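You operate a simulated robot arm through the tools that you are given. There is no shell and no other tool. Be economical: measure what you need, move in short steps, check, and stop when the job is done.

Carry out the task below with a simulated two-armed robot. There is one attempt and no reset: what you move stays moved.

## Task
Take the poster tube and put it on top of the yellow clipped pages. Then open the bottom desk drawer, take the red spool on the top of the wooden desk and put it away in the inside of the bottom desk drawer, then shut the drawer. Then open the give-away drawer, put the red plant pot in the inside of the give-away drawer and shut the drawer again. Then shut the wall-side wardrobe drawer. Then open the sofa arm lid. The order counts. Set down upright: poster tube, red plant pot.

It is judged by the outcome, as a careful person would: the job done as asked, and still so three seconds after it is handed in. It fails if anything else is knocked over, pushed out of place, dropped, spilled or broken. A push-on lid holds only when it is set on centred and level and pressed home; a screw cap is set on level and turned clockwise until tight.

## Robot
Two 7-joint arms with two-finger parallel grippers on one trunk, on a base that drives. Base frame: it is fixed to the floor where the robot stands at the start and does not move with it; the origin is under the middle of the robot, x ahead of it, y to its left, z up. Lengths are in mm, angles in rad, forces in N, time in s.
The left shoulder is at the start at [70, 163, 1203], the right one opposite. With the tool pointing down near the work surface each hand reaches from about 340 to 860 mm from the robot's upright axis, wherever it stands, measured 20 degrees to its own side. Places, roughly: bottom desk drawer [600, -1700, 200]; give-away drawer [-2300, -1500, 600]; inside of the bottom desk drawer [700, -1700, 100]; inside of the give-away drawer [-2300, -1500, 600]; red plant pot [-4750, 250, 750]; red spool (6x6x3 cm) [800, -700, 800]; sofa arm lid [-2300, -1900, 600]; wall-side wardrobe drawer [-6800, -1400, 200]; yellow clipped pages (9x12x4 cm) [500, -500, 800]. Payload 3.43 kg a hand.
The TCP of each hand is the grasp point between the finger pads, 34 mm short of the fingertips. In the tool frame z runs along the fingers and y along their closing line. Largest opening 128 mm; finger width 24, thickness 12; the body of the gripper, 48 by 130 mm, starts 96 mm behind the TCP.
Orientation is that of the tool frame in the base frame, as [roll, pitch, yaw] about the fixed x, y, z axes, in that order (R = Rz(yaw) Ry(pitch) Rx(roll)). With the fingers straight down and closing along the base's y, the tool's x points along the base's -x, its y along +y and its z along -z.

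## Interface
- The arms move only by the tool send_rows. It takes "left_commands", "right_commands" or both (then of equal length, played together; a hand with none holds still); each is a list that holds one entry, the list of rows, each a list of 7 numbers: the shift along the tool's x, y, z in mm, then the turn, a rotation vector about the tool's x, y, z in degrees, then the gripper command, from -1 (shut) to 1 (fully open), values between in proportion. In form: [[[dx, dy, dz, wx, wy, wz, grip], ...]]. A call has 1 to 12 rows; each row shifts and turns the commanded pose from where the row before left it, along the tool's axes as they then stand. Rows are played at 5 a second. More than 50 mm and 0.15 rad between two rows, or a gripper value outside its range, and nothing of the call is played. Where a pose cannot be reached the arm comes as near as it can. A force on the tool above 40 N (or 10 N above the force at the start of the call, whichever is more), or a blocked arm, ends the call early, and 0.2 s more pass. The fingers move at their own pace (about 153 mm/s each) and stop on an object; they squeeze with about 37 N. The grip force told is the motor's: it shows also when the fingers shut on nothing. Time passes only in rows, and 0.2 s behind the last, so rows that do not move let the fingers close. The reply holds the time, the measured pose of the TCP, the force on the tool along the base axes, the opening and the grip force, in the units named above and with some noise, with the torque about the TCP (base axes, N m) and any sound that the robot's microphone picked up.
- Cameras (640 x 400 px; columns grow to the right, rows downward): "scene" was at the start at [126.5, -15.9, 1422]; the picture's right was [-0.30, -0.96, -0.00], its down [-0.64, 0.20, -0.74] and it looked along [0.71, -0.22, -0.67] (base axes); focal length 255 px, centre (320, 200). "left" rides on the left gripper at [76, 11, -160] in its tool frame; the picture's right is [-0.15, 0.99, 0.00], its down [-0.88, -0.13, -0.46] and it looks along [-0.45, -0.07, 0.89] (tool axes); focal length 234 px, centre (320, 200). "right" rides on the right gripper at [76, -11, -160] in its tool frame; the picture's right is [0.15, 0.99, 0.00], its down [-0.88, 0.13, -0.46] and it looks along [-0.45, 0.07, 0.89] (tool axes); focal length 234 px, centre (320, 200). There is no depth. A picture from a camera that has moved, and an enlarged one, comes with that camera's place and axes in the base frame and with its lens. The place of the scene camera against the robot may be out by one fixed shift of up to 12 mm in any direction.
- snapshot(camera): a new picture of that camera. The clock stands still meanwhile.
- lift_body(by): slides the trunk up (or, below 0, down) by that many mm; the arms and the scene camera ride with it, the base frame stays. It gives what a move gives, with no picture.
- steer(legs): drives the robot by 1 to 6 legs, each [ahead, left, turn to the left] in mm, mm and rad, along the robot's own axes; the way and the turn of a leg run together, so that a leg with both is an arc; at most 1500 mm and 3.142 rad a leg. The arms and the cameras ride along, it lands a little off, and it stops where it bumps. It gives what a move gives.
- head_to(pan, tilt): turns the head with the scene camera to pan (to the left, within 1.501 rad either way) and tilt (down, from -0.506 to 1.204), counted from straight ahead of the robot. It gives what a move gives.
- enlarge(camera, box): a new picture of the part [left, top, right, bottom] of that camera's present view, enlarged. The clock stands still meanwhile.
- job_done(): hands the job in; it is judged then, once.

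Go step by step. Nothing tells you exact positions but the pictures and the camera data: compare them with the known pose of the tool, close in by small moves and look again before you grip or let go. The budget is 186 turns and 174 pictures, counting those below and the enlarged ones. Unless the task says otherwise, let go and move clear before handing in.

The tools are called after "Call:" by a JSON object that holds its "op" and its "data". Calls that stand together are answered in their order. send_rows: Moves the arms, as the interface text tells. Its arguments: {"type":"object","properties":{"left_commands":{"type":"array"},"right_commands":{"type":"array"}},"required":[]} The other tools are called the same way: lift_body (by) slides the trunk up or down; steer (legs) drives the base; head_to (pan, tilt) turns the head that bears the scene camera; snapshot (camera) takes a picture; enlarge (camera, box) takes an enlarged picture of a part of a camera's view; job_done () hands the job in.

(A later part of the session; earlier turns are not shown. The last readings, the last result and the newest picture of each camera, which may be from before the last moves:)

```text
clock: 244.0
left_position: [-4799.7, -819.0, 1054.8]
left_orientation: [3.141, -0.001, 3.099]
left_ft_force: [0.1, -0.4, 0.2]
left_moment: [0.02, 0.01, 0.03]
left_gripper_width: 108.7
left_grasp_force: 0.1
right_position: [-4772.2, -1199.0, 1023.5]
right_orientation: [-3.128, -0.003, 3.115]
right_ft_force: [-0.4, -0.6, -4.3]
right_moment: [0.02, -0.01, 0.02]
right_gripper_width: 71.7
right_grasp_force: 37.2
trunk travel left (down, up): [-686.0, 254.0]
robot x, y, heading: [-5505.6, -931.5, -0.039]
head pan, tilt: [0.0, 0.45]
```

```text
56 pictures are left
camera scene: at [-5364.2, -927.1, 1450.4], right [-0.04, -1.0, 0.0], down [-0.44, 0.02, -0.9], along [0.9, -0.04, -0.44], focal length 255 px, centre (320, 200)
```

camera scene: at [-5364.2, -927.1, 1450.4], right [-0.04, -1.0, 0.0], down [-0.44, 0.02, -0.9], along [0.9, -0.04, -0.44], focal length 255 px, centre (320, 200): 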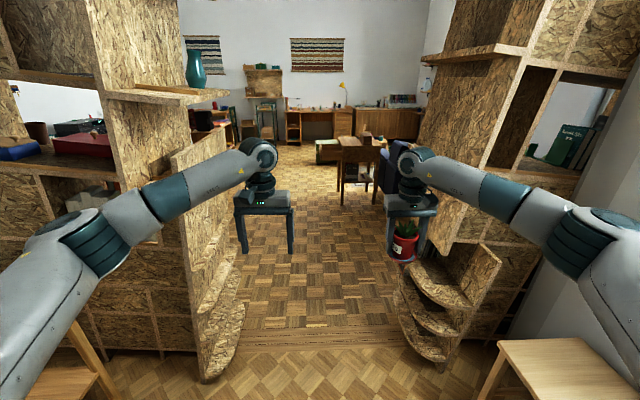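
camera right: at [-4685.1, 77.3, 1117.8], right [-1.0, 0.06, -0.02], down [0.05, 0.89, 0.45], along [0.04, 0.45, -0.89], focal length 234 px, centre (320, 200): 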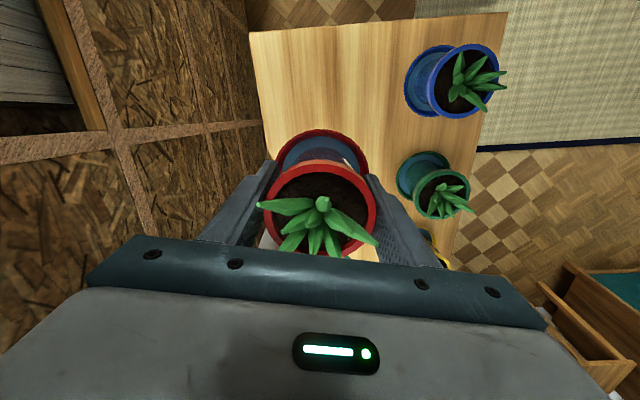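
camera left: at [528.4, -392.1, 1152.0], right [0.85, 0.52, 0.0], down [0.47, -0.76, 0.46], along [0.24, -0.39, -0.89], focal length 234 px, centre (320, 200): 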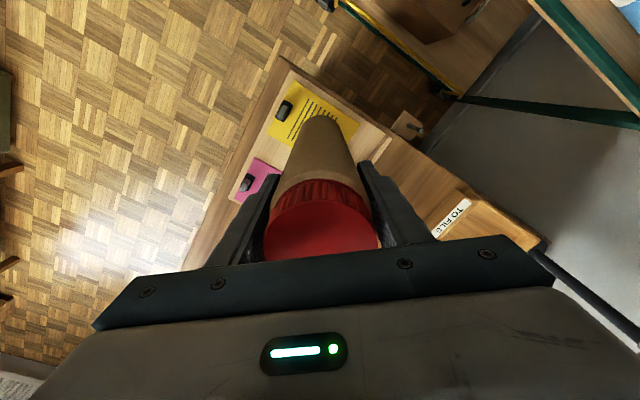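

Call:
{"op": "send_rows", "data": {"right_commands": [[[0, 30, 0, 0, 0, 0, -1], [0, 30, 0, 0, 0, 0, -1], [0, 30, 0, 0, 0, 0, -1], [0, 30, 0, 0, 0, 0, -1]]]}}

Call:
{"op": "steer", "data": {"legs": [[0, -20, 0.037], [1500, 0, 0], [600, 0, 0]]}}

Call:
{"op": "snapshot", "data": {"camera": "scene"}}

```text
clock: 245.0
left_position: [-4799.1, -818.6, 1053.2]
left_orientation: [3.141, -0.001, 3.097]
left_ft_force: [0.5, 0.4, 1.0]
left_moment: [-0.08, 0.03, -0.02]
left_gripper_width: 108.7
left_grasp_force: 0.1
right_position: [-4767.4, -1076.4, 1022.7]
right_orientation: [-3.125, -0.003, 3.116]
right_ft_force: [-0.7, -0.3, -4.7]
right_moment: [0.02, 0.03, 0.0]
right_gripper_width: 71.4
right_grasp_force: 37.3
trunk travel left (down, up): [-686.0, 254.0]
robot x, y, heading: [-5499.9, -927.9, -0.039]
head pan, tilt: [0.0, 0.45]
```

```text
clock: 255.9
left_position: [-2701.9, -714.8, 1053.3]
left_orientation: [3.139, -0.001, -3.088]
left_ft_force: [-0.6, 0.0, -0.6]
left_moment: [-0.04, 0.0, 0.01]
left_gripper_width: 108.7
left_grasp_force: 0.1
right_position: [-2645.5, -969.7, 1024.4]
right_orientation: [-3.125, -0.003, -3.072]
right_ft_force: [-0.3, -0.1, -4.9]
right_moment: [-0.01, 0.03, 0.04]
right_gripper_width: 71.3
right_grasp_force: 37.3
trunk travel left (down, up): [-686.0, 254.0]
robot x, y, heading: [-3389.8, -894.2, 0.054]
head pan, tilt: [0.0, 0.45]
```

```text
55 pictures are left
camera scene: at [-3253.3, -876.1, 1450.5], right [0.06, -1.0, 0.0], down [-0.44, -0.02, -0.9], along [0.9, 0.05, -0.44], focal length 255 px, centre (320, 200)
```

scene: 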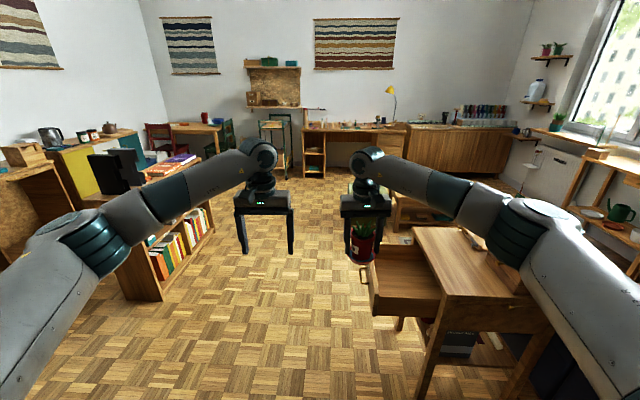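

Call:
{"op": "steer", "data": {"legs": [[0, 440, -0.054], [1250, 0, 0], [0, 0, -1.57]]}}

Call:
{"op": "head_to", "data": {"pan": -0.15, "tilt": 0.7}}

Call:
{"op": "snapshot", "data": {"camera": "scene"}}

Call:
{"op": "snapshot", "data": {"camera": "right"}}

```text
clock: 268.4
left_position: [-2029.4, -1153.4, 1053.4]
left_orientation: [3.14, 0.0, 1.541]
left_ft_force: [0.1, 0.2, 0.1]
left_moment: [0.0, 0.0, -0.01]
left_gripper_width: 108.5
left_grasp_force: 0.0
right_position: [-2288.1, -1187.6, 1023.5]
right_orientation: [-3.125, -0.001, 1.564]
right_ft_force: [-0.3, 0.7, -4.8]
right_moment: [0.0, 0.0, -0.05]
right_gripper_width: 71.5
right_grasp_force: 36.6
trunk travel left (down, up): [-686.0, 254.0]
robot x, y, heading: [-2155.5, -447.9, -1.593]
head pan, tilt: [0.0, 0.45]
```

```text
clock: 269.1
left_position: [-2029.6, -1152.6, 1053.8]
left_orientation: [3.14, 0.0, 1.542]
left_ft_force: [0.1, -0.8, 0.0]
left_moment: [0.01, -0.03, 0.0]
left_gripper_width: 109.0
left_grasp_force: 0.0
right_position: [-2287.7, -1187.1, 1024.3]
right_orientation: [-3.126, -0.002, 1.562]
right_ft_force: [0.5, 0.3, -4.7]
right_moment: [0.0, 0.0, -0.01]
right_gripper_width: 71.4
right_grasp_force: 37.1
trunk travel left (down, up): [-686.0, 254.0]
robot x, y, heading: [-2145.1, -448.5, -1.594]
head pan, tilt: [-0.15, 0.7]
```

```text
54 pictures are left
camera scene: at [-2170.0, -576.4, 1428.3], right [-0.98, 0.17, 0.0], down [0.11, 0.63, -0.76], along [-0.13, -0.75, -0.64], focal length 255 px, centre (320, 200)
```

scene: 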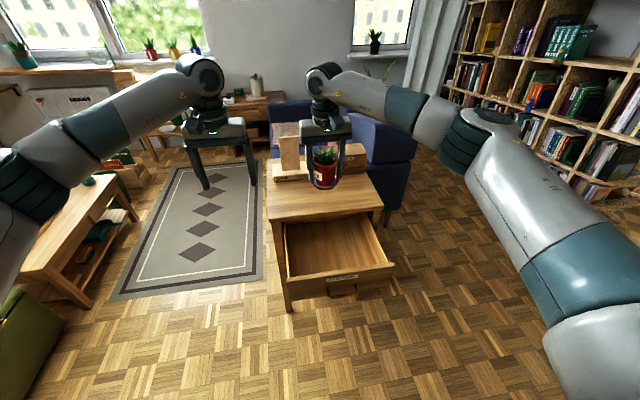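

```text
53 pictures are left
camera right: at [-2295.3, -1112.7, 1184.1], right [0.99, 0.14, -0.01], down [0.13, -0.88, 0.45], along [0.05, -0.45, -0.89], focal length 234 px, centre (320, 200)
```

right: 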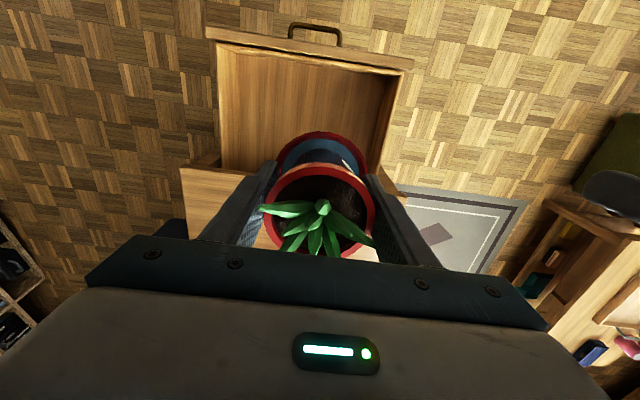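

Pot hangs right above the open drawer. Centre slightly and lower.

Call:
{"op": "send_rows", "data": {"right_commands": [[[0, -16, 0, 0, 0, 0, -1], [0, -16, 0, 0, 0, 0, -1], [0, 0, 0, 0, 0, 0, -1]]]}}

Call:
{"op": "lift_body", "data": {"by": -250}}

Call:
{"op": "snapshot", "data": {"camera": "scene"}}

Call:
{"op": "snapshot", "data": {"camera": "right"}}

```text
clock: 269.9
left_position: [-2029.3, -1152.2, 1053.1]
left_orientation: [3.141, -0.001, 1.543]
left_ft_force: [0.2, -0.7, 0.9]
left_moment: [0.04, 0.0, -0.02]
left_gripper_width: 108.7
left_grasp_force: 0.2
right_position: [-2319.7, -1189.1, 1022.4]
right_orientation: [-3.126, -0.003, 1.564]
right_ft_force: [-0.3, 0.6, -4.2]
right_moment: [0.01, 0.03, 0.0]
right_gripper_width: 71.5
right_grasp_force: 36.9
trunk travel left (down, up): [-686.0, 254.0]
robot x, y, heading: [-2152.7, -450.1, -1.59]
head pan, tilt: [-0.15, 0.7]
```

```text
clock: 272.5
left_position: [-2029.0, -1152.5, 803.4]
left_orientation: [3.141, 0.001, 1.541]
left_ft_force: [-0.9, 1.0, -0.3]
left_moment: [-0.01, 0.0, -0.01]
left_gripper_width: 109.0
left_grasp_force: 0.0
right_position: [-2319.8, -1187.0, 772.6]
right_orientation: [-3.127, -0.003, 1.562]
right_ft_force: [-0.1, -0.1, -4.5]
right_moment: [-0.01, 0.04, 0.01]
right_gripper_width: 71.1
right_grasp_force: 36.9
trunk travel left (down, up): [-436.0, 504.0]
robot x, y, heading: [-2150.4, -450.2, -1.591]
head pan, tilt: [-0.15, 0.7]
```

```text
52 pictures are left
camera scene: at [-2170.0, -575.9, 1178.3], right [-0.98, 0.17, 0.0], down [0.11, 0.63, -0.76], along [-0.13, -0.75, -0.64], focal length 255 px, centre (320, 200)
```

scene: 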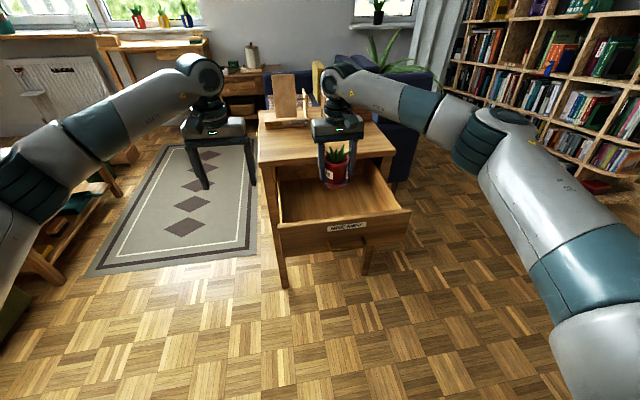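

```text
51 pictures are left
camera right: at [-2327.8, -1112.6, 933.6], right [0.99, 0.14, -0.01], down [0.13, -0.88, 0.45], along [0.05, -0.45, -0.89], focal length 234 px, centre (320, 200)
```

right: 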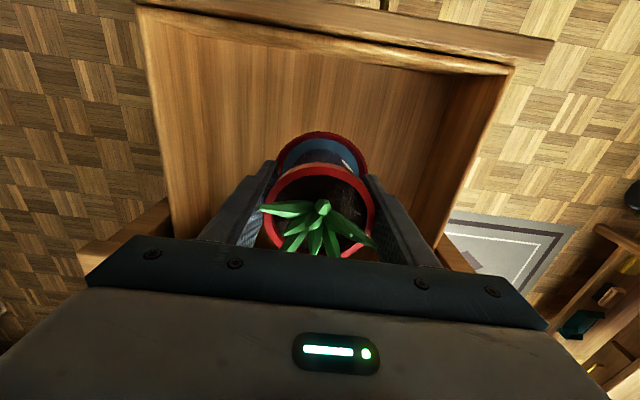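

Call:
{"op": "lift_body", "data": {"by": -110}}

Call:
{"op": "send_rows", "data": {"right_commands": [[[0, 0, 6, 0, 0, 0, -1], [0, 0, 6, 0, 0, 0, -1], [0, 0, 5, 0, 0, 0, -1], [0, 0, 0, 0, 0, 0, -1]]]}}

Call:
{"op": "snapshot", "data": {"camera": "right"}}

Call:
{"op": "enlarge", "data": {"camera": "scene", "box": [240, 80, 440, 280]}}

```text
clock: 273.9
left_position: [-2028.5, -1152.8, 694.4]
left_orientation: [3.141, 0.0, 1.543]
left_ft_force: [-0.5, -0.2, 0.2]
left_moment: [0.0, 0.01, 0.0]
left_gripper_width: 108.6
left_grasp_force: 0.1
right_position: [-2320.3, -1186.9, 663.1]
right_orientation: [-3.128, 0.0, 1.561]
right_ft_force: [-0.3, 0.8, -5.5]
right_moment: [0.03, -0.02, 0.01]
right_gripper_width: 71.4
right_grasp_force: 36.8
trunk travel left (down, up): [-326.0, 614.0]
robot x, y, heading: [-2149.8, -448.2, -1.598]
head pan, tilt: [-0.15, 0.7]
```

```text
clock: 274.9
left_position: [-2027.8, -1152.1, 693.1]
left_orientation: [3.14, 0.0, 1.542]
left_ft_force: [-0.2, 0.0, 0.4]
left_moment: [-0.01, 0.01, 0.02]
left_gripper_width: 108.8
left_grasp_force: 0.1
right_position: [-2320.5, -1187.5, 645.7]
right_orientation: [-3.125, -0.003, 1.562]
right_ft_force: [-0.3, 0.4, -3.9]
right_moment: [0.07, 0.02, -0.04]
right_gripper_width: 71.6
right_grasp_force: 37.5
trunk travel left (down, up): [-326.0, 614.0]
robot x, y, heading: [-2150.1, -451.5, -1.591]
head pan, tilt: [-0.15, 0.7]
```

```text
50 pictures are left
camera right: at [-2328.0, -1112.3, 805.4], right [0.99, 0.14, -0.01], down [0.13, -0.88, 0.45], along [0.05, -0.45, -0.89], focal length 234 px, centre (320, 200)
```

right: 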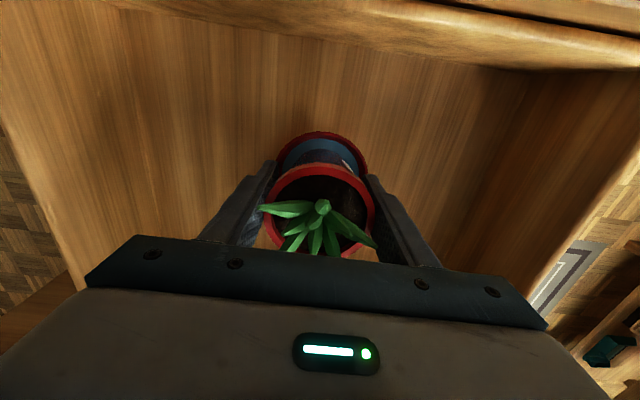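

```text
2.00 times, centred on (340, 180) of scene
camera zoom: at [-2170.0, -576.0, 1068.3], right [-0.98, 0.17, 0.0], down [0.11, 0.64, -0.76], along [-0.13, -0.75, -0.64], focal length 511 px, centre (280, 240)
```

zoom: 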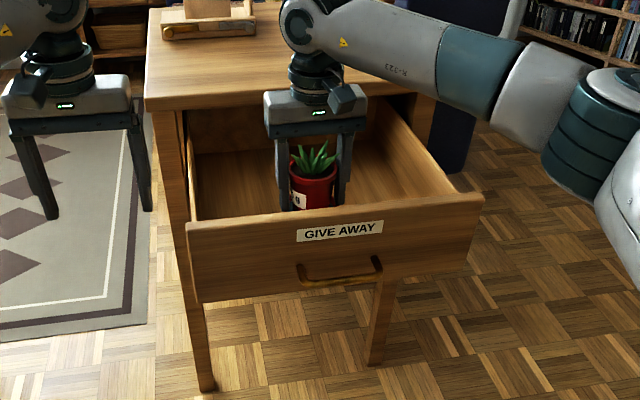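

Call:
{"op": "send_rows", "data": {"right_commands": [[[0, 0, 5, 0, 0, 0, -1], [0, 0, 5, 0, 0, 0, -1], [0, 0, 4, 0, 0, 0, -1], [0, 0, 4, 0, 0, 0, -1], [0, 0, 4, 0, 0, 0, -1], [0, 0, 4, 0, 0, 0, -1], [0, 0, 0, 0, 0, 0, -1]]]}}

```text
clock: 276.5
left_position: [-2028.7, -1150.4, 697.4]
left_orientation: [3.14, 0.003, 1.544]
left_ft_force: [1.0, -0.3, 0.2]
left_moment: [-0.01, -0.04, 0.0]
left_gripper_width: 108.9
left_grasp_force: 0.1
right_position: [-2320.7, -1187.2, 625.8]
right_orientation: [-3.128, 0.005, 1.561]
right_ft_force: [-0.3, 1.1, 33.9]
right_moment: [-0.24, -0.7, -0.01]
right_gripper_width: 71.7
right_grasp_force: 37.5
trunk travel left (down, up): [-326.0, 614.0]
robot x, y, heading: [-2147.4, -451.4, -1.596]
head pan, tilt: [-0.15, 0.7]
```

Contact with the drawer floor. Relieve, release and rise.

Call:
{"op": "send_rows", "data": {"right_commands": [[[0, 0, -4, 0, 0, 0, -1], [0, 0, -1, 0, 0, 0, -1], [0, 0, 0, 0, 0, 0, 0.2], [0, 0, 0, 0, 0, 0, 0.5], [0, 0, 0, 0, 0, 0, 0.7], [0, 0, -20, 0, 0, 0, 0.7], [0, 0, -35, 0, 0, 0, 0.7], [0, 0, -35, 0, 0, 0, 0.7], [0, 0, -35, 0, 0, 0, 0.7], [0, 0, -35, 0, 0, 0, 0.7]]]}}

Call:
{"op": "snapshot", "data": {"camera": "right"}}

Call:
{"op": "enlarge", "data": {"camera": "scene", "box": [240, 80, 440, 280]}}

```text
clock: 278.7
left_position: [-2028.4, -1152.1, 693.4]
left_orientation: [3.141, 0.002, 1.542]
left_ft_force: [-0.5, 0.1, -0.1]
left_moment: [-0.05, 0.01, 0.0]
left_gripper_width: 108.9
left_grasp_force: 0.0
right_position: [-2317.4, -1187.6, 786.5]
right_orientation: [-3.125, -0.003, 1.562]
right_ft_force: [0.0, -0.1, 1.0]
right_moment: [0.02, -0.03, -0.01]
right_gripper_width: 108.7
right_grasp_force: 0.0
trunk travel left (down, up): [-326.0, 614.0]
robot x, y, heading: [-2150.0, -448.0, -1.596]
head pan, tilt: [-0.15, 0.7]
```

```text
48 pictures are left
camera right: at [-2325.0, -1111.2, 947.0], right [0.99, 0.14, -0.02], down [0.13, -0.88, 0.45], along [0.05, -0.45, -0.89], focal length 234 px, centre (320, 200)
```

right: 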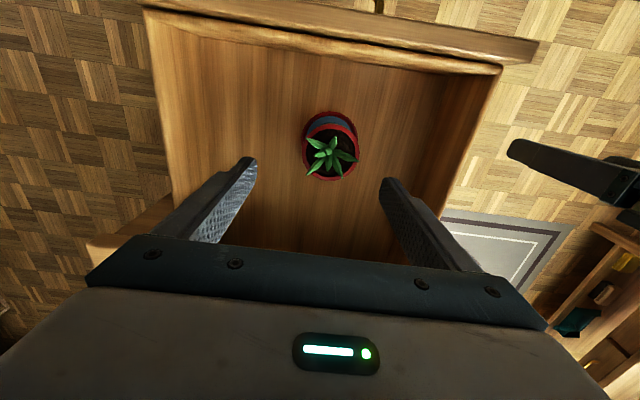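

```text
2.00 times, centred on (340, 180) of scene
camera zoom: at [-2169.7, -575.0, 1068.4], right [-0.98, 0.17, 0.0], down [0.11, 0.63, -0.77], along [-0.13, -0.75, -0.64], focal length 511 px, centre (280, 240)
```

zoom: 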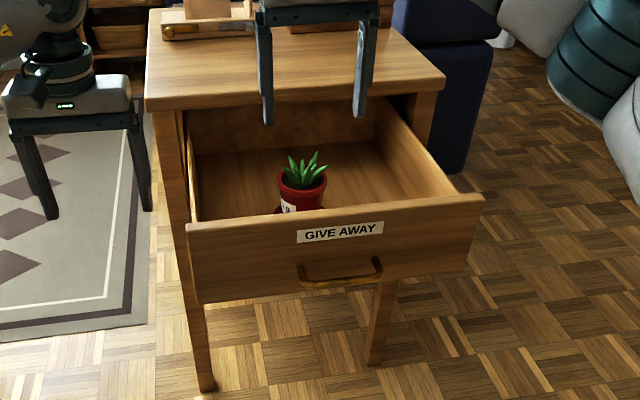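

The pot stands upright in the drawer. Back off over the front, tilt the tool 45°, and get ready to push the drawer shut.

Call:
{"op": "steer", "data": {"legs": [[-230, 0, 0.02]]}}

Call:
{"op": "send_rows", "data": {"right_commands": [[[0, 0, 0, 0, -7.5, 0, -1], [0, 0, 0, 0, -7.5, 0, -1], [0, 0, 0, 0, -7.5, 0, -1], [0, 0, 0, 0, -7.5, 0, -1], [0, 0, 0, 0, -7.5, 0, -1], [0, 0, 0, 0, -7.5, 0, -1], [0, 0, 0, 0, 0, 0, -1]]]}}

Call:
{"op": "lift_body", "data": {"by": -105}}

Call:
{"op": "snapshot", "data": {"camera": "scene"}}

Call:
{"op": "snapshot", "data": {"camera": "right"}}

```text
clock: 280.4
left_position: [-2008.9, -920.2, 694.9]
left_orientation: [3.141, 0.002, 1.566]
left_ft_force: [-0.7, -0.2, 0.8]
left_moment: [-0.01, -0.01, -0.02]
left_gripper_width: 108.8
left_grasp_force: 0.1
right_position: [-2296.9, -962.6, 786.3]
right_orientation: [-3.126, -0.002, 1.587]
right_ft_force: [0.2, -0.3, -0.3]
right_moment: [-0.03, -0.01, 0.0]
right_gripper_width: 108.9
right_grasp_force: 0.1
trunk travel left (down, up): [-326.0, 614.0]
robot x, y, heading: [-2149.3, -219.1, -1.57]
head pan, tilt: [-0.15, 0.7]
```

```text
clock: 282.1
left_position: [-2008.6, -922.0, 694.8]
left_orientation: [3.139, 0.0, 1.566]
left_ft_force: [-0.3, -0.3, -0.1]
left_moment: [0.01, 0.02, 0.0]
left_gripper_width: 108.8
left_grasp_force: 0.1
right_position: [-2297.8, -963.0, 786.0]
right_orientation: [-3.121, 0.786, 1.599]
right_ft_force: [-0.4, -0.7, 0.8]
right_moment: [-0.02, 0.0, -0.04]
right_gripper_width: 0.0
right_grasp_force: 32.7
trunk travel left (down, up): [-326.0, 614.0]
robot x, y, heading: [-2146.4, -221.7, -1.571]
head pan, tilt: [-0.15, 0.7]
```

```text
clock: 283.4
left_position: [-2009.5, -921.2, 588.9]
left_orientation: [3.139, 0.002, 1.567]
left_ft_force: [-0.9, 0.5, -0.3]
left_moment: [-0.02, 0.01, 0.03]
left_gripper_width: 108.7
left_grasp_force: 0.1
right_position: [-2297.9, -961.8, 680.5]
right_orientation: [-3.12, 0.785, 1.6]
right_ft_force: [0.2, 0.0, 0.5]
right_moment: [0.01, -0.02, -0.03]
right_gripper_width: 0.0
right_grasp_force: 32.8
trunk travel left (down, up): [-221.0, 719.0]
robot x, y, heading: [-2149.9, -221.6, -1.573]
head pan, tilt: [-0.15, 0.7]
```

```text
46 pictures are left
camera scene: at [-2164.0, -347.5, 963.4], right [-0.99, 0.15, 0.0], down [0.1, 0.64, -0.76], along [-0.11, -0.76, -0.64], focal length 255 px, centre (320, 200)
```

scene: 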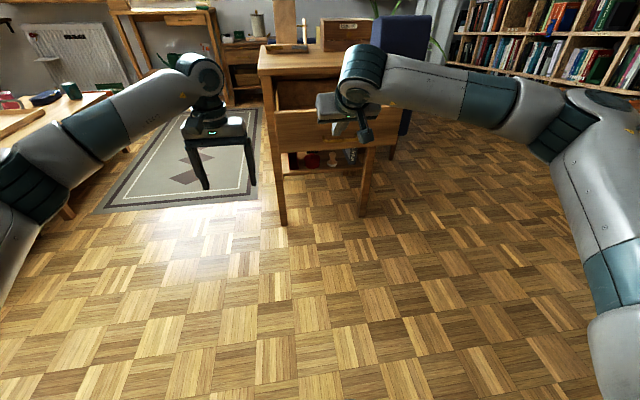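

```text
45 pictures are left
camera right: at [-2309.9, -796.4, 741.6], right [0.99, 0.12, -0.12], down [0.15, -0.3, 0.94], along [0.08, -0.95, -0.31], focal length 234 px, centre (320, 200)
```

right: 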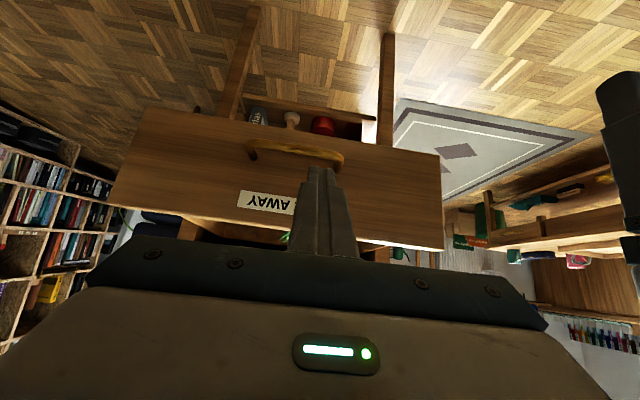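

Call:
{"op": "steer", "data": {"legs": [[325, 0, 0]]}}

Call:
{"op": "snapshot", "data": {"camera": "scene"}}

```text
clock: 285.6
left_position: [-2009.7, -1237.1, 589.5]
left_orientation: [3.138, 0.002, 1.568]
left_ft_force: [0.1, 0.4, 0.0]
left_moment: [-0.01, -0.01, -0.02]
left_gripper_width: 108.7
left_grasp_force: 0.0
right_position: [-2298.3, -1274.7, 680.1]
right_orientation: [-3.121, 0.775, 1.601]
right_ft_force: [0.4, 0.0, 0.1]
right_moment: [-0.01, -0.02, -0.02]
right_gripper_width: 0.0
right_grasp_force: 33.0
trunk travel left (down, up): [-221.0, 719.0]
robot x, y, heading: [-2149.7, -536.3, -1.571]
head pan, tilt: [-0.15, 0.7]
stopped in leg 1: the force on the tool passed its limit (the readings are from after the stop); the commanded pose is now the measured one
```

```text
44 pictures are left
camera scene: at [-2164.2, -664.0, 963.3], right [-0.99, 0.15, 0.0], down [0.1, 0.64, -0.76], along [-0.12, -0.76, -0.64], focal length 255 px, centre (320, 200)
```

scene: 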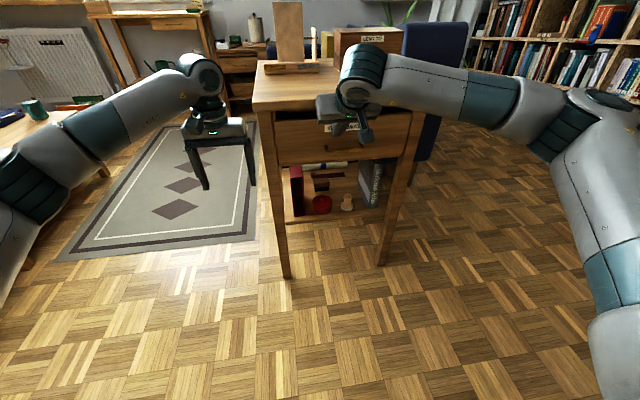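

Call:
{"op": "steer", "data": {"legs": [[-120, 0, 0]]}}

Call:
{"op": "lift_body", "data": {"by": 400}}

Call:
{"op": "enlarge", "data": {"camera": "scene", "box": [230, 100, 430, 300]}}

Call:
{"op": "snapshot", "data": {"camera": "scene"}}

```text
clock: 286.8
left_position: [-2012.1, -1116.7, 590.0]
left_orientation: [3.139, 0.001, 1.565]
left_ft_force: [0.5, -0.9, 0.0]
left_moment: [-0.05, 0.01, 0.01]
left_gripper_width: 108.5
left_grasp_force: 0.1
right_position: [-2301.5, -1154.2, 680.4]
right_orientation: [-3.121, 0.777, 1.597]
right_ft_force: [0.6, 0.4, -0.7]
right_moment: [-0.01, 0.02, -0.03]
right_gripper_width: 0.3
right_grasp_force: 32.8
trunk travel left (down, up): [-221.0, 719.0]
robot x, y, heading: [-2145.9, -418.2, -1.577]
head pan, tilt: [-0.15, 0.7]
```

```text
clock: 290.6
left_position: [-2011.4, -1116.7, 989.3]
left_orientation: [3.136, -0.001, 1.562]
left_ft_force: [0.0, 0.2, 0.7]
left_moment: [-0.01, -0.03, 0.03]
left_gripper_width: 109.0
left_grasp_force: 0.0
right_position: [-2300.9, -1154.5, 1080.2]
right_orientation: [-3.121, 0.775, 1.596]
right_ft_force: [-0.6, -0.2, 0.2]
right_moment: [-0.02, -0.03, -0.02]
right_gripper_width: 0.0
right_grasp_force: 33.0
trunk travel left (down, up): [-621.0, 319.0]
robot x, y, heading: [-2147.4, -418.6, -1.571]
head pan, tilt: [-0.15, 0.7]
```

```text
2.00 times, centred on (330, 200) of scene
camera zoom: at [-2164.3, -543.3, 1363.3], right [-0.99, 0.15, 0.0], down [0.1, 0.64, -0.76], along [-0.12, -0.76, -0.64], focal length 511 px, centre (300, 200)
```

zoom: 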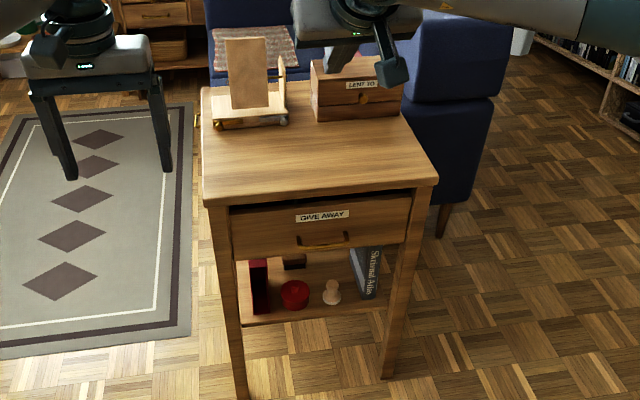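

```text
42 pictures are left
camera scene: at [-2164.3, -543.3, 1363.3], right [-0.99, 0.15, 0.0], down [0.1, 0.64, -0.76], along [-0.12, -0.76, -0.64], focal length 255 px, centre (320, 200)
```

scene: 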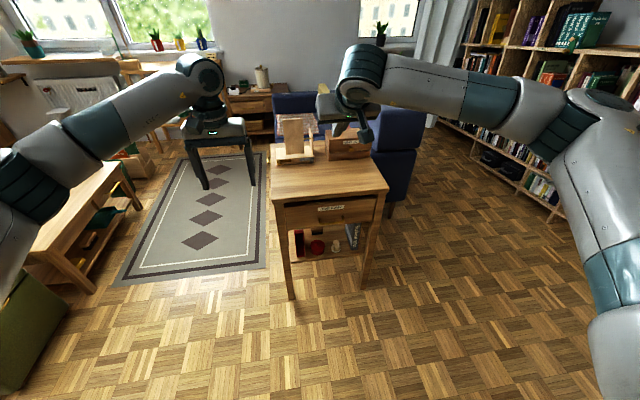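

The give-away drawer is shut. Now travel through the passage to the wardrobe.

Call:
{"op": "steer", "data": {"legs": [[0, 0, -1.57], [1000, 530, 0], [1500, 0, 0]]}}

Call:
{"op": "head_to", "data": {"pan": 0.2, "tilt": 0.45}}

Call:
{"op": "snapshot", "data": {"camera": "scene"}}

```text
clock: 302.9
left_position: [-4245.9, -1104.3, 994.5]
left_orientation: [-3.141, 0.008, -0.009]
left_ft_force: [1.0, -0.3, -0.2]
left_moment: [0.0, 0.0, 0.01]
left_gripper_width: 108.8
left_grasp_force: 0.1
right_position: [-4279.8, -811.2, 1076.8]
right_orientation: [-3.105, 0.766, 0.029]
right_ft_force: [-0.6, 0.6, -0.3]
right_moment: [0.04, -0.01, 0.02]
right_gripper_width: 0.0
right_grasp_force: 33.5
trunk travel left (down, up): [-621.0, 319.0]
robot x, y, heading: [-3553.8, -961.5, 3.136]
head pan, tilt: [-0.15, 0.7]
stopped in leg 3: the robot was blocked; the commanded pose is now the measured one
```

```text
clock: 303.7
left_position: [-4245.8, -1104.0, 996.1]
left_orientation: [-3.139, 0.011, -0.007]
left_ft_force: [0.1, 0.3, 0.0]
left_moment: [0.01, 0.05, -0.03]
left_gripper_width: 108.7
left_grasp_force: 0.1
right_position: [-4282.2, -811.6, 1076.0]
right_orientation: [-3.107, 0.769, 0.03]
right_ft_force: [0.2, -0.4, 1.1]
right_moment: [0.02, -0.05, 0.01]
right_gripper_width: 0.0
right_grasp_force: 33.3
trunk travel left (down, up): [-621.0, 319.0]
robot x, y, heading: [-3557.2, -964.7, 3.137]
head pan, tilt: [0.201, 0.45]
```

```text
41 pictures are left
camera scene: at [-3685.0, -979.1, 1387.1], right [-0.2, 0.98, 0.01], down [0.42, 0.09, -0.9], along [-0.89, -0.17, -0.43], focal length 255 px, centre (320, 200)
```

scene: 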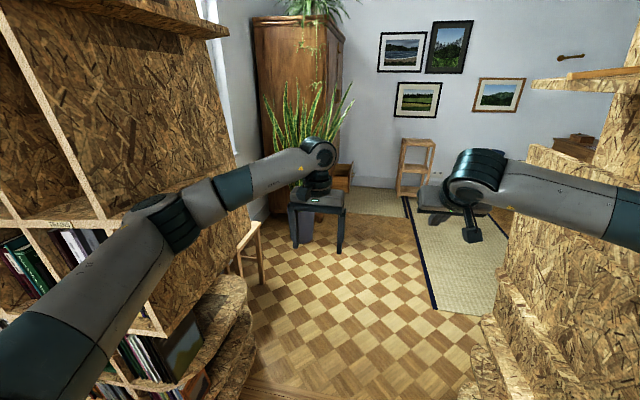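

The left elbow brushed the left shelf edge. Back off, shift right and go on along y≈-900.

Call:
{"op": "steer", "data": {"legs": [[-80, 0, 0], [0, -65, 0], [1500, 0, 0]]}}

Call:
{"op": "snapshot", "data": {"camera": "scene"}}

```text
clock: 306.2
left_position: [-4203.7, -1030.3, 993.4]
left_orientation: [3.141, 0.005, -0.014]
left_ft_force: [-0.3, 0.2, -0.1]
left_moment: [0.05, -0.01, 0.03]
left_gripper_width: 108.9
left_grasp_force: 0.1
right_position: [-4234.1, -738.1, 1064.0]
right_orientation: [-3.105, 0.753, 0.03]
right_ft_force: [-0.2, -0.6, -0.6]
right_moment: [-0.02, 0.01, -0.01]
right_gripper_width: 0.2
right_grasp_force: 32.8
trunk travel left (down, up): [-621.0, 319.0]
robot x, y, heading: [-3509.0, -899.9, 3.132]
head pan, tilt: [0.201, 0.45]
stopped in leg 3: the robot was blocked; the commanded pose is now the measured one
```

```text
40 pictures are left
camera scene: at [-3643.2, -909.6, 1387.2], right [-0.19, 0.98, 0.0], down [0.42, 0.08, -0.9], along [-0.89, -0.17, -0.43], focal length 255 px, centre (320, 200)
```

scene: 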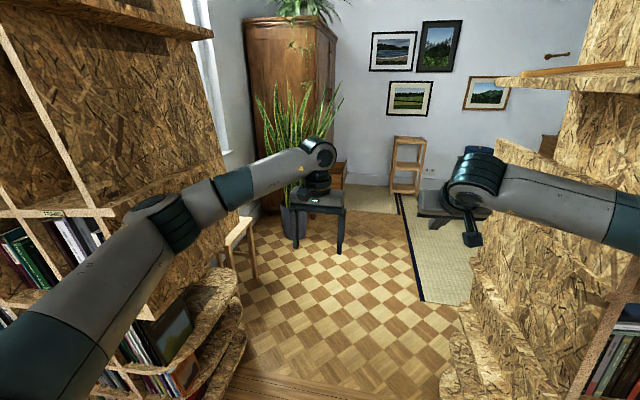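

Call:
{"op": "steer", "data": {"legs": [[-120, 0, 0.01]]}}

Call:
{"op": "send_rows", "data": {"right_commands": [[[0, 0, 0, 0, 7.5, 0, -1], [0, 0, 0, 0, 7.5, 0, -1], [0, 0, 0, 0, 7.5, 0, -1], [0, 0, 0, 0, 7.5, 0, -1], [0, 0, 0, 0, 7.5, 0, -1], [0, 0, 0, 0, 6.5, 0, -1], [0, 25, 0, 0, 0, 0, -1], [0, 25, 0, 0, 0, 0, -1], [0, 20, 0, 0, 0, 0, -1]]], "left_commands": [[[-20, 0, 0, 0, 0, 0, 0.7], [-20, 0, 0, 0, 0, 0, 0.7], [0, -20, 0, 0, 0, 0, 0.7], [0, -20, 0, 0, 0, 0, 0.7], [0, 0, 0, 0, 0, 0, 0.7], [0, 0, 0, 0, 0, 0, 0.7], [0, 0, 0, 0, 0, 0, 0.7], [0, 0, 0, 0, 0, 0, 0.7], [0, 0, 0, 0, 0, 0, 0.7]]]}}

Call:
{"op": "snapshot", "data": {"camera": "scene"}}

```text
clock: 307.5
left_position: [-4091.7, -1038.8, 989.1]
left_orientation: [3.138, -0.002, 0.0]
left_ft_force: [-0.6, 0.3, -0.3]
left_moment: [0.0, 0.02, 0.0]
left_gripper_width: 109.0
left_grasp_force: 0.1
right_position: [-4127.8, -743.7, 1056.9]
right_orientation: [-3.108, 0.744, 0.036]
right_ft_force: [0.0, -0.3, 0.3]
right_moment: [0.0, -0.01, 0.0]
right_gripper_width: 0.0
right_grasp_force: 32.7
trunk travel left (down, up): [-621.0, 319.0]
robot x, y, heading: [-3394.1, -901.2, -3.143]
head pan, tilt: [0.201, 0.45]
```

```text
clock: 309.5
left_position: [-4132.3, -998.5, 988.1]
left_orientation: [3.138, -0.002, 0.0]
left_ft_force: [-0.1, 0.0, 0.3]
left_moment: [0.02, -0.01, 0.01]
left_gripper_width: 108.9
left_grasp_force: 0.0
right_position: [-4125.8, -817.3, 1056.7]
right_orientation: [-3.118, -0.026, 0.013]
right_ft_force: [0.7, -0.5, -0.2]
right_moment: [0.01, -0.01, 0.02]
right_gripper_width: 0.0
right_grasp_force: 33.1
trunk travel left (down, up): [-621.0, 319.0]
robot x, y, heading: [-3391.5, -900.1, -3.143]
head pan, tilt: [0.201, 0.45]
```

```text
39 pictures are left
camera scene: at [-3538.0, -909.4, 1385.5], right [-0.2, 0.98, 0.0], down [0.43, 0.09, -0.9], along [-0.88, -0.18, -0.44], focal length 255 px, centre (320, 200)
```

scene: 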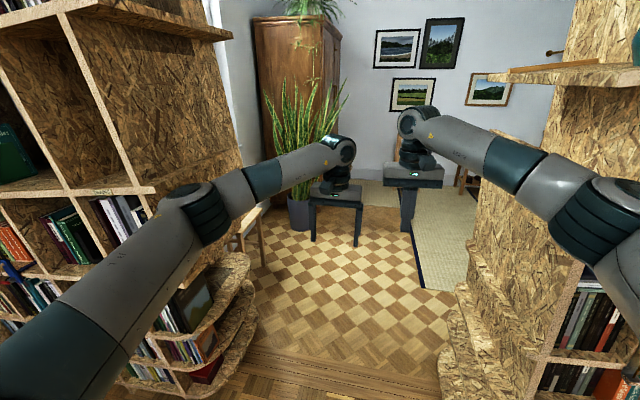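

Call:
{"op": "steer", "data": {"legs": [[0, 28, 0], [1300, 0, 0]]}}

Call:
{"op": "snapshot", "data": {"camera": "scene"}}

```text
clock: 316.5
left_position: [-5455.1, -990.3, 987.5]
left_orientation: [3.137, -0.002, -0.03]
left_ft_force: [0.4, -0.1, 0.1]
left_moment: [-0.02, -0.01, 0.0]
left_gripper_width: 108.8
left_grasp_force: 0.0
right_position: [-5444.1, -808.5, 1056.8]
right_orientation: [-3.117, -0.025, -0.011]
right_ft_force: [0.1, -0.1, -1.3]
right_moment: [0.01, 0.02, 0.01]
right_gripper_width: 0.0
right_grasp_force: 33.2
trunk travel left (down, up): [-621.0, 319.0]
robot x, y, heading: [-4710.2, -912.4, 3.111]
head pan, tilt: [0.201, 0.45]
```

```text
38 pictures are left
camera scene: at [-4858.1, -916.1, 1385.5], right [-0.17, 0.98, 0.0], down [0.43, 0.08, -0.9], along [-0.89, -0.16, -0.44], focal length 255 px, centre (320, 200)
```

scene: 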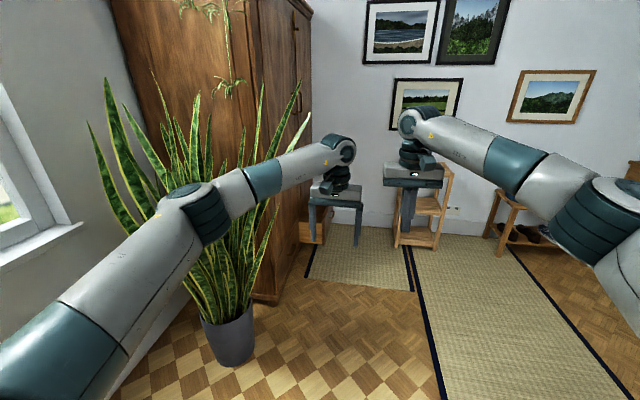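

Passed. The wardrobe faces +y; its wall-side bottom drawer stands open near x≈-6750. I'll steer around the snake plant and face the wardrobe.

Call:
{"op": "steer", "data": {"legs": [[0, 0, -0.5], [520, 0, 0], [0, 0, 0.53], [1100, 0, 0]]}}

Call:
{"op": "head_to", "data": {"pan": 0.6, "tilt": 0.75}}

Call:
{"op": "snapshot", "data": {"camera": "scene"}}

```text
clock: 327.6
left_position: [-6991.8, -765.8, 986.9]
left_orientation: [3.138, -0.001, 0.011]
left_ft_force: [0.2, -0.3, -0.3]
left_moment: [-0.01, 0.01, -0.04]
left_gripper_width: 108.8
left_grasp_force: 0.0
right_position: [-6987.7, -584.7, 1056.9]
right_orientation: [-3.119, -0.025, 0.027]
right_ft_force: [-0.2, 0.6, -1.0]
right_moment: [0.02, 0.02, -0.01]
right_gripper_width: 0.0
right_grasp_force: 33.4
trunk travel left (down, up): [-621.0, 319.0]
robot x, y, heading: [-6257.3, -656.6, -3.13]
head pan, tilt: [0.201, 0.45]
```

```text
clock: 328.4
left_position: [-6990.5, -766.5, 988.0]
left_orientation: [3.138, -0.001, 0.012]
left_ft_force: [0.4, -0.4, 0.0]
left_moment: [0.01, 0.0, -0.01]
left_gripper_width: 108.8
left_grasp_force: 0.0
right_position: [-6987.2, -585.0, 1057.0]
right_orientation: [-3.117, -0.025, 0.027]
right_ft_force: [0.4, -0.2, -0.4]
right_moment: [0.0, -0.01, 0.01]
right_gripper_width: 0.0
right_grasp_force: 33.1
trunk travel left (down, up): [-621.0, 319.0]
robot x, y, heading: [-6252.5, -661.0, -3.133]
head pan, tilt: [0.6, 0.75]
```

```text
37 pictures are left
camera scene: at [-6375.5, -697.5, 1359.2], right [-0.58, 0.82, 0.0], down [0.56, 0.39, -0.73], along [-0.6, -0.42, -0.68], focal length 255 px, centre (320, 200)
```

scene: 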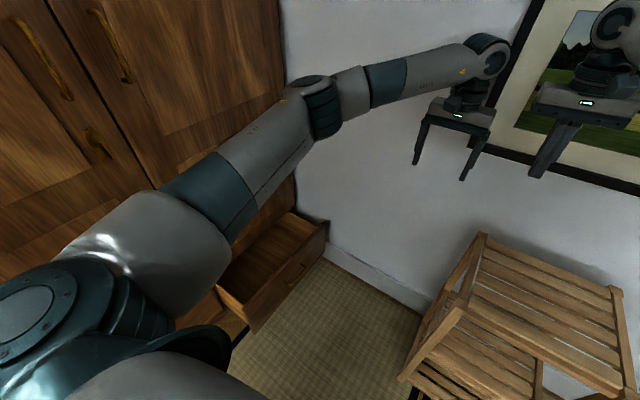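

The open drawer's front panel is near y≈-1220, x −6570…−7150, handle z≈156. Retract hands a bit, turn to face the wardrobe and shift right.

Call:
{"op": "send_rows", "data": {"left_commands": [[[38, 0, 0, 0, 0, 0, 0.7], [38, 0, 0, 0, 0, 0, 0.7], [38, 0, 0, 0, 0, 0, 0.7], [38, 0, 0, 0, 0, 0, 0.7]]], "right_commands": [[[33, 0, 0, 0, 0, 0, -1], [33, 0, 0, 0, 0, 0, -1], [33, 0, 0, 0, 0, 0, -1], [33, 0, 0, 0, 0, 0, -1]]]}}

Call:
{"op": "steer", "data": {"legs": [[0, 0, 1.563], [40, -220, 0]]}}

Call:
{"op": "head_to", "data": {"pan": -0.45, "tilt": 0.95}}

Call:
{"op": "snapshot", "data": {"camera": "scene"}}

```text
clock: 329.4
left_position: [-6836.4, -763.0, 988.1]
left_orientation: [3.138, 0.0, 0.013]
left_ft_force: [0.2, -0.5, 0.8]
left_moment: [0.02, 0.02, 0.02]
left_gripper_width: 108.9
left_grasp_force: 0.1
right_position: [-6851.9, -580.8, 1059.7]
right_orientation: [-3.117, -0.024, 0.027]
right_ft_force: [0.1, -0.4, -0.2]
right_moment: [0.01, 0.04, -0.01]
right_gripper_width: 0.1
right_grasp_force: 32.8
trunk travel left (down, up): [-621.0, 319.0]
robot x, y, heading: [-6251.1, -661.1, -3.131]
head pan, tilt: [0.6, 0.75]
```

```text
clock: 335.0
left_position: [-6362.9, -1283.9, 988.3]
left_orientation: [3.137, -0.002, 1.585]
left_ft_force: [-0.8, -0.1, 0.3]
left_moment: [-0.02, -0.01, -0.01]
left_gripper_width: 108.7
left_grasp_force: 0.1
right_position: [-6546.7, -1301.4, 1058.5]
right_orientation: [-3.116, -0.024, 1.602]
right_ft_force: [0.0, -0.2, -0.7]
right_moment: [-0.02, -0.01, -0.02]
right_gripper_width: 0.0
right_grasp_force: 33.4
trunk travel left (down, up): [-621.0, 319.0]
robot x, y, heading: [-6471.8, -697.8, -1.552]
head pan, tilt: [0.6, 0.75]
```

```text
clock: 336.3
left_position: [-6362.5, -1283.6, 988.6]
left_orientation: [3.138, -0.001, 1.586]
left_ft_force: [0.7, 0.0, 0.2]
left_moment: [0.02, -0.02, 0.01]
left_gripper_width: 108.6
left_grasp_force: 0.1
right_position: [-6547.1, -1301.6, 1059.1]
right_orientation: [-3.116, -0.025, 1.603]
right_ft_force: [-0.2, 0.3, 0.4]
right_moment: [-0.02, -0.02, 0.01]
right_gripper_width: 0.0
right_grasp_force: 33.1
trunk travel left (down, up): [-621.0, 319.0]
robot x, y, heading: [-6472.6, -699.4, -1.558]
head pan, tilt: [-0.45, 0.949]
```

```text
36 pictures are left
camera scene: at [-6503.9, -808.6, 1343.6], right [-0.91, 0.42, 0.0], down [0.34, 0.74, -0.58], along [-0.24, -0.53, -0.81], focal length 255 px, centre (320, 200)
```

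scene: 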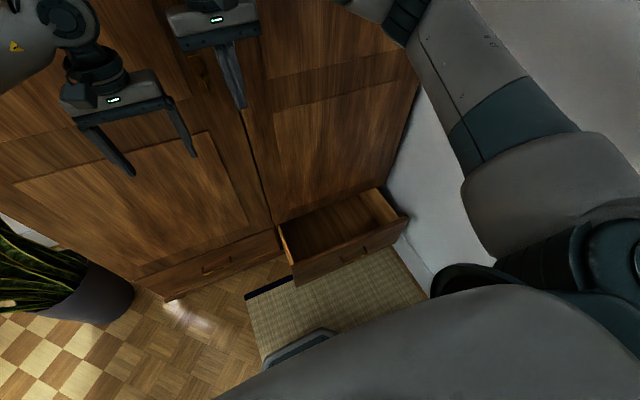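

Call:
{"op": "enlarge", "data": {"camera": "scene", "box": [250, 170, 430, 300]}}

```text
3.08 times, centred on (340, 235) of scene
camera zoom: at [-6503.9, -808.6, 1343.6], right [-0.91, 0.42, 0.0], down [0.34, 0.74, -0.58], along [-0.24, -0.53, -0.81], focal length 786 px, centre (258, 92)
```

zoom: 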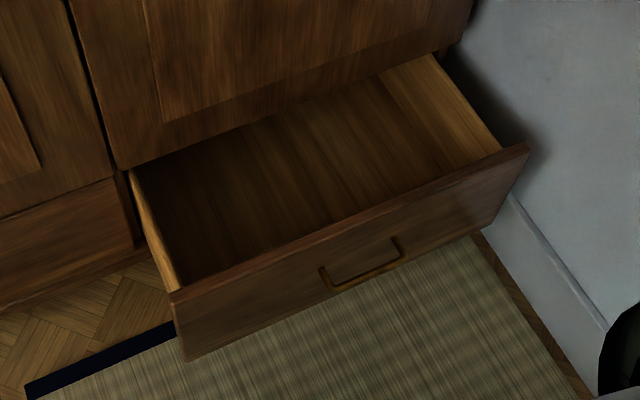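

Panel face y≈-1200, z 70–335; handle z≈185. Back up, lower the trunk, move the hand right, then tilt.

Call:
{"op": "steer", "data": {"legs": [[-140, 0, 0]]}}

Call:
{"op": "lift_body", "data": {"by": -400}}

Call:
{"op": "lift_body", "data": {"by": -150}}

Call:
{"op": "send_rows", "data": {"right_commands": [[[5, -42, 0, 0, 0, 0, -1], [5, -42, 0, 0, 0, 0, -1], [5, -42, 0, 0, 0, 0, -1], [5, -42, 0, 0, 0, 0, -1], [5, -42, 0, 0, 0, 0, -1], [5, -42, 0, 0, 0, 0, -1]]]}}

Call:
{"op": "send_rows", "data": {"right_commands": [[[0, 0, 0, 0, -7.5, 0, -1], [0, 0, 0, 0, -7.5, 0, -1], [0, 0, 0, 0, -7.5, 0, -1], [0, 0, 0, 0, -7.5, 0, -1], [0, 0, 0, 0, -7.5, 0, -1], [0, 0, 0, 0, -7.5, 0, -1]]]}}

Call:
{"op": "snapshot", "data": {"camera": "scene"}}

```text
clock: 337.6
left_position: [-6364.3, -1144.2, 987.8]
left_orientation: [3.137, -0.002, 1.587]
left_ft_force: [-0.3, -0.2, 0.2]
left_moment: [-0.01, 0.01, 0.0]
left_gripper_width: 108.8
left_grasp_force: 0.1
right_position: [-6548.6, -1161.7, 1058.7]
right_orientation: [-3.118, -0.026, 1.606]
right_ft_force: [-0.3, 0.2, -0.2]
right_moment: [-0.03, 0.02, 0.0]
right_gripper_width: 0.0
right_grasp_force: 33.4
trunk travel left (down, up): [-621.0, 319.0]
robot x, y, heading: [-6476.5, -559.6, -1.55]
head pan, tilt: [-0.45, 0.949]
```

```text
clock: 341.4
left_position: [-6364.1, -1143.8, 588.8]
left_orientation: [3.137, -0.002, 1.588]
left_ft_force: [-0.7, -1.0, -0.4]
left_moment: [-0.02, 0.01, 0.0]
left_gripper_width: 108.6
left_grasp_force: 0.1
right_position: [-6548.2, -1161.0, 659.6]
right_orientation: [-3.116, -0.025, 1.606]
right_ft_force: [0.2, -0.3, 0.0]
right_moment: [-0.02, 0.0, -0.02]
right_gripper_width: 0.2
right_grasp_force: 33.0
trunk travel left (down, up): [-221.0, 719.0]
robot x, y, heading: [-6472.0, -558.1, -1.552]
head pan, tilt: [-0.45, 0.949]
```

```text
clock: 343.2
left_position: [-6364.0, -1143.7, 437.5]
left_orientation: [3.139, -0.001, 1.589]
left_ft_force: [-0.8, -0.1, 0.5]
left_moment: [0.03, 0.03, 0.02]
left_gripper_width: 108.9
left_grasp_force: 0.1
right_position: [-6547.9, -1162.0, 509.5]
right_orientation: [-3.117, -0.026, 1.606]
right_ft_force: [0.0, 1.0, -0.5]
right_moment: [0.0, 0.0, -0.02]
right_gripper_width: 0.0
right_grasp_force: 32.3
trunk travel left (down, up): [-71.0, 869.0]
robot x, y, heading: [-6471.7, -560.0, -1.552]
head pan, tilt: [-0.45, 0.949]
```

```text
clock: 344.6
left_position: [-6363.5, -1143.3, 437.9]
left_orientation: [3.139, -0.001, 1.589]
left_ft_force: [-0.4, 0.3, 0.2]
left_moment: [0.0, -0.04, 0.01]
left_gripper_width: 108.7
left_grasp_force: 0.0
right_position: [-6800.4, -1141.4, 517.6]
right_orientation: [-3.117, -0.025, 1.605]
right_ft_force: [-0.1, -0.4, 1.1]
right_moment: [0.01, 0.02, 0.03]
right_gripper_width: 0.0
right_grasp_force: 32.8
trunk travel left (down, up): [-71.0, 869.0]
robot x, y, heading: [-6476.9, -560.5, -1.551]
head pan, tilt: [-0.45, 0.949]
```

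```text
clock: 346.0
left_position: [-6364.5, -1143.1, 438.1]
left_orientation: [3.137, -0.001, 1.588]
left_ft_force: [0.3, 0.6, 0.2]
left_moment: [-0.01, 0.05, 0.0]
left_gripper_width: 108.7
left_grasp_force: 0.2
right_position: [-6801.2, -1139.5, 515.9]
right_orientation: [-3.109, 0.763, 1.627]
right_ft_force: [-0.6, 0.2, 0.1]
right_moment: [0.01, 0.0, 0.02]
right_gripper_width: 0.0
right_grasp_force: 33.5
trunk travel left (down, up): [-71.0, 869.0]
robot x, y, heading: [-6470.7, -553.7, -1.551]
head pan, tilt: [-0.45, 0.949]
```

```text
34 pictures are left
camera scene: at [-6506.5, -668.5, 793.6], right [-0.91, 0.42, 0.0], down [0.34, 0.74, -0.58], along [-0.24, -0.53, -0.81], focal length 255 px, centre (320, 200)
```

scene: 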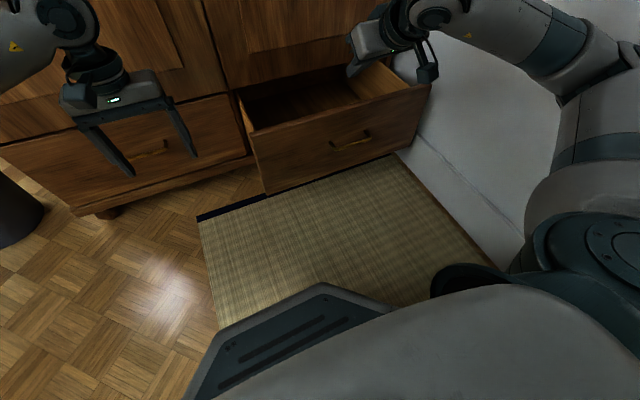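

Re-triangulated: the panel is at y≈-1175, z 165–380, handle z≈297. Back off 60 more before lowering the tip to z≈345.

Call:
{"op": "steer", "data": {"legs": [[-60, 0, 0]]}}

Call:
{"op": "lift_body", "data": {"by": -70}}

Call:
{"op": "send_rows", "data": {"right_commands": [[[18, -8, 18, 0, 0, 0, -1], [18, -8, 18, 0, 0, 0, -1], [16, -8, 18, 0, 0, 0, -1], [0, 0, 0, 0, 0, 0, -1]]]}}

Call:
{"op": "snapshot", "data": {"camera": "right"}}

Call:
{"op": "snapshot", "data": {"camera": "scene"}}

```text
clock: 346.8
left_position: [-6365.2, -1119.7, 438.3]
left_orientation: [3.138, -0.002, 1.59]
left_ft_force: [0.1, -0.3, -0.2]
left_moment: [-0.02, 0.0, 0.0]
left_gripper_width: 109.0
left_grasp_force: 0.1
right_position: [-6802.0, -1116.2, 516.2]
right_orientation: [-3.112, 0.762, 1.628]
right_ft_force: [0.9, 0.5, -0.2]
right_moment: [0.01, 0.01, -0.02]
right_gripper_width: 0.1
right_grasp_force: 32.9
trunk travel left (down, up): [-71.0, 869.0]
robot x, y, heading: [-6475.6, -542.3, -1.547]
head pan, tilt: [-0.45, 0.949]
stopped in leg 1: the robot was blocked; the commanded pose is now the measured one
```

```text
clock: 347.9
left_position: [-6365.3, -1118.4, 368.9]
left_orientation: [3.138, -0.003, 1.589]
left_ft_force: [-0.3, -0.1, -0.4]
left_moment: [-0.01, 0.0, 0.0]
left_gripper_width: 108.9
left_grasp_force: 0.1
right_position: [-6801.7, -1116.0, 445.0]
right_orientation: [-3.107, 0.762, 1.63]
right_ft_force: [0.2, 0.2, 0.3]
right_moment: [-0.03, 0.02, -0.01]
right_gripper_width: 0.2
right_grasp_force: 32.9
trunk travel left (down, up): [-1.0, 939.0]
robot x, y, heading: [-6473.2, -534.3, -1.549]
head pan, tilt: [-0.45, 0.949]
```

```text
clock: 348.9
left_position: [-6357.7, -1120.2, 365.9]
left_orientation: [-3.14, -0.003, 1.597]
left_ft_force: [-0.5, -0.1, 0.1]
left_moment: [-0.04, -0.01, -0.01]
left_gripper_width: 109.0
left_grasp_force: 0.1
right_position: [-6818.6, -1119.5, 372.1]
right_orientation: [-3.101, 0.757, 1.644]
right_ft_force: [0.0, 0.6, -0.5]
right_moment: [-0.02, 0.05, 0.0]
right_gripper_width: 0.0
right_grasp_force: 32.8
trunk travel left (down, up): [-1.0, 939.0]
robot x, y, heading: [-6470.1, -537.3, -1.549]
head pan, tilt: [-0.45, 0.949]
```

```text
33 pictures are left
camera right: at [-6835.5, -955.5, 436.9], right [0.98, 0.15, -0.13], down [0.17, -0.32, 0.93], along [0.1, -0.94, -0.34], focal length 234 px, centre (320, 200)
```

right: 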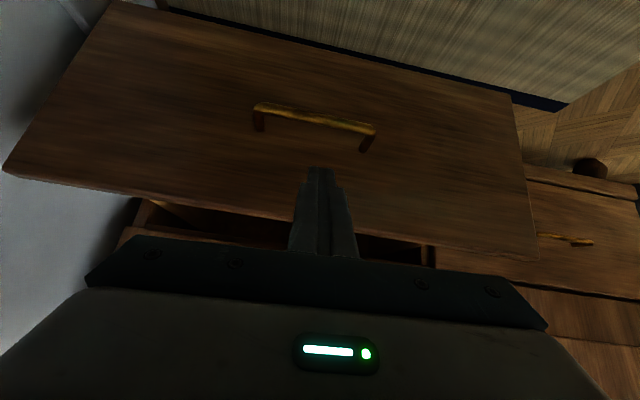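

```text
32 pictures are left
camera scene: at [-6500.2, -645.8, 723.8], right [-0.91, 0.41, 0.01], down [0.33, 0.74, -0.58], along [-0.25, -0.53, -0.81], focal length 255 px, centre (320, 200)
```

scene: 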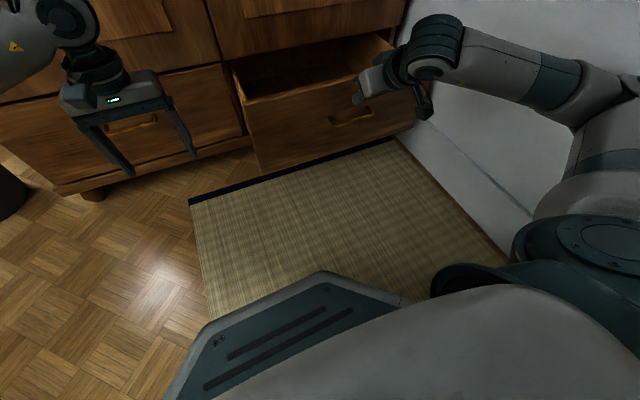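

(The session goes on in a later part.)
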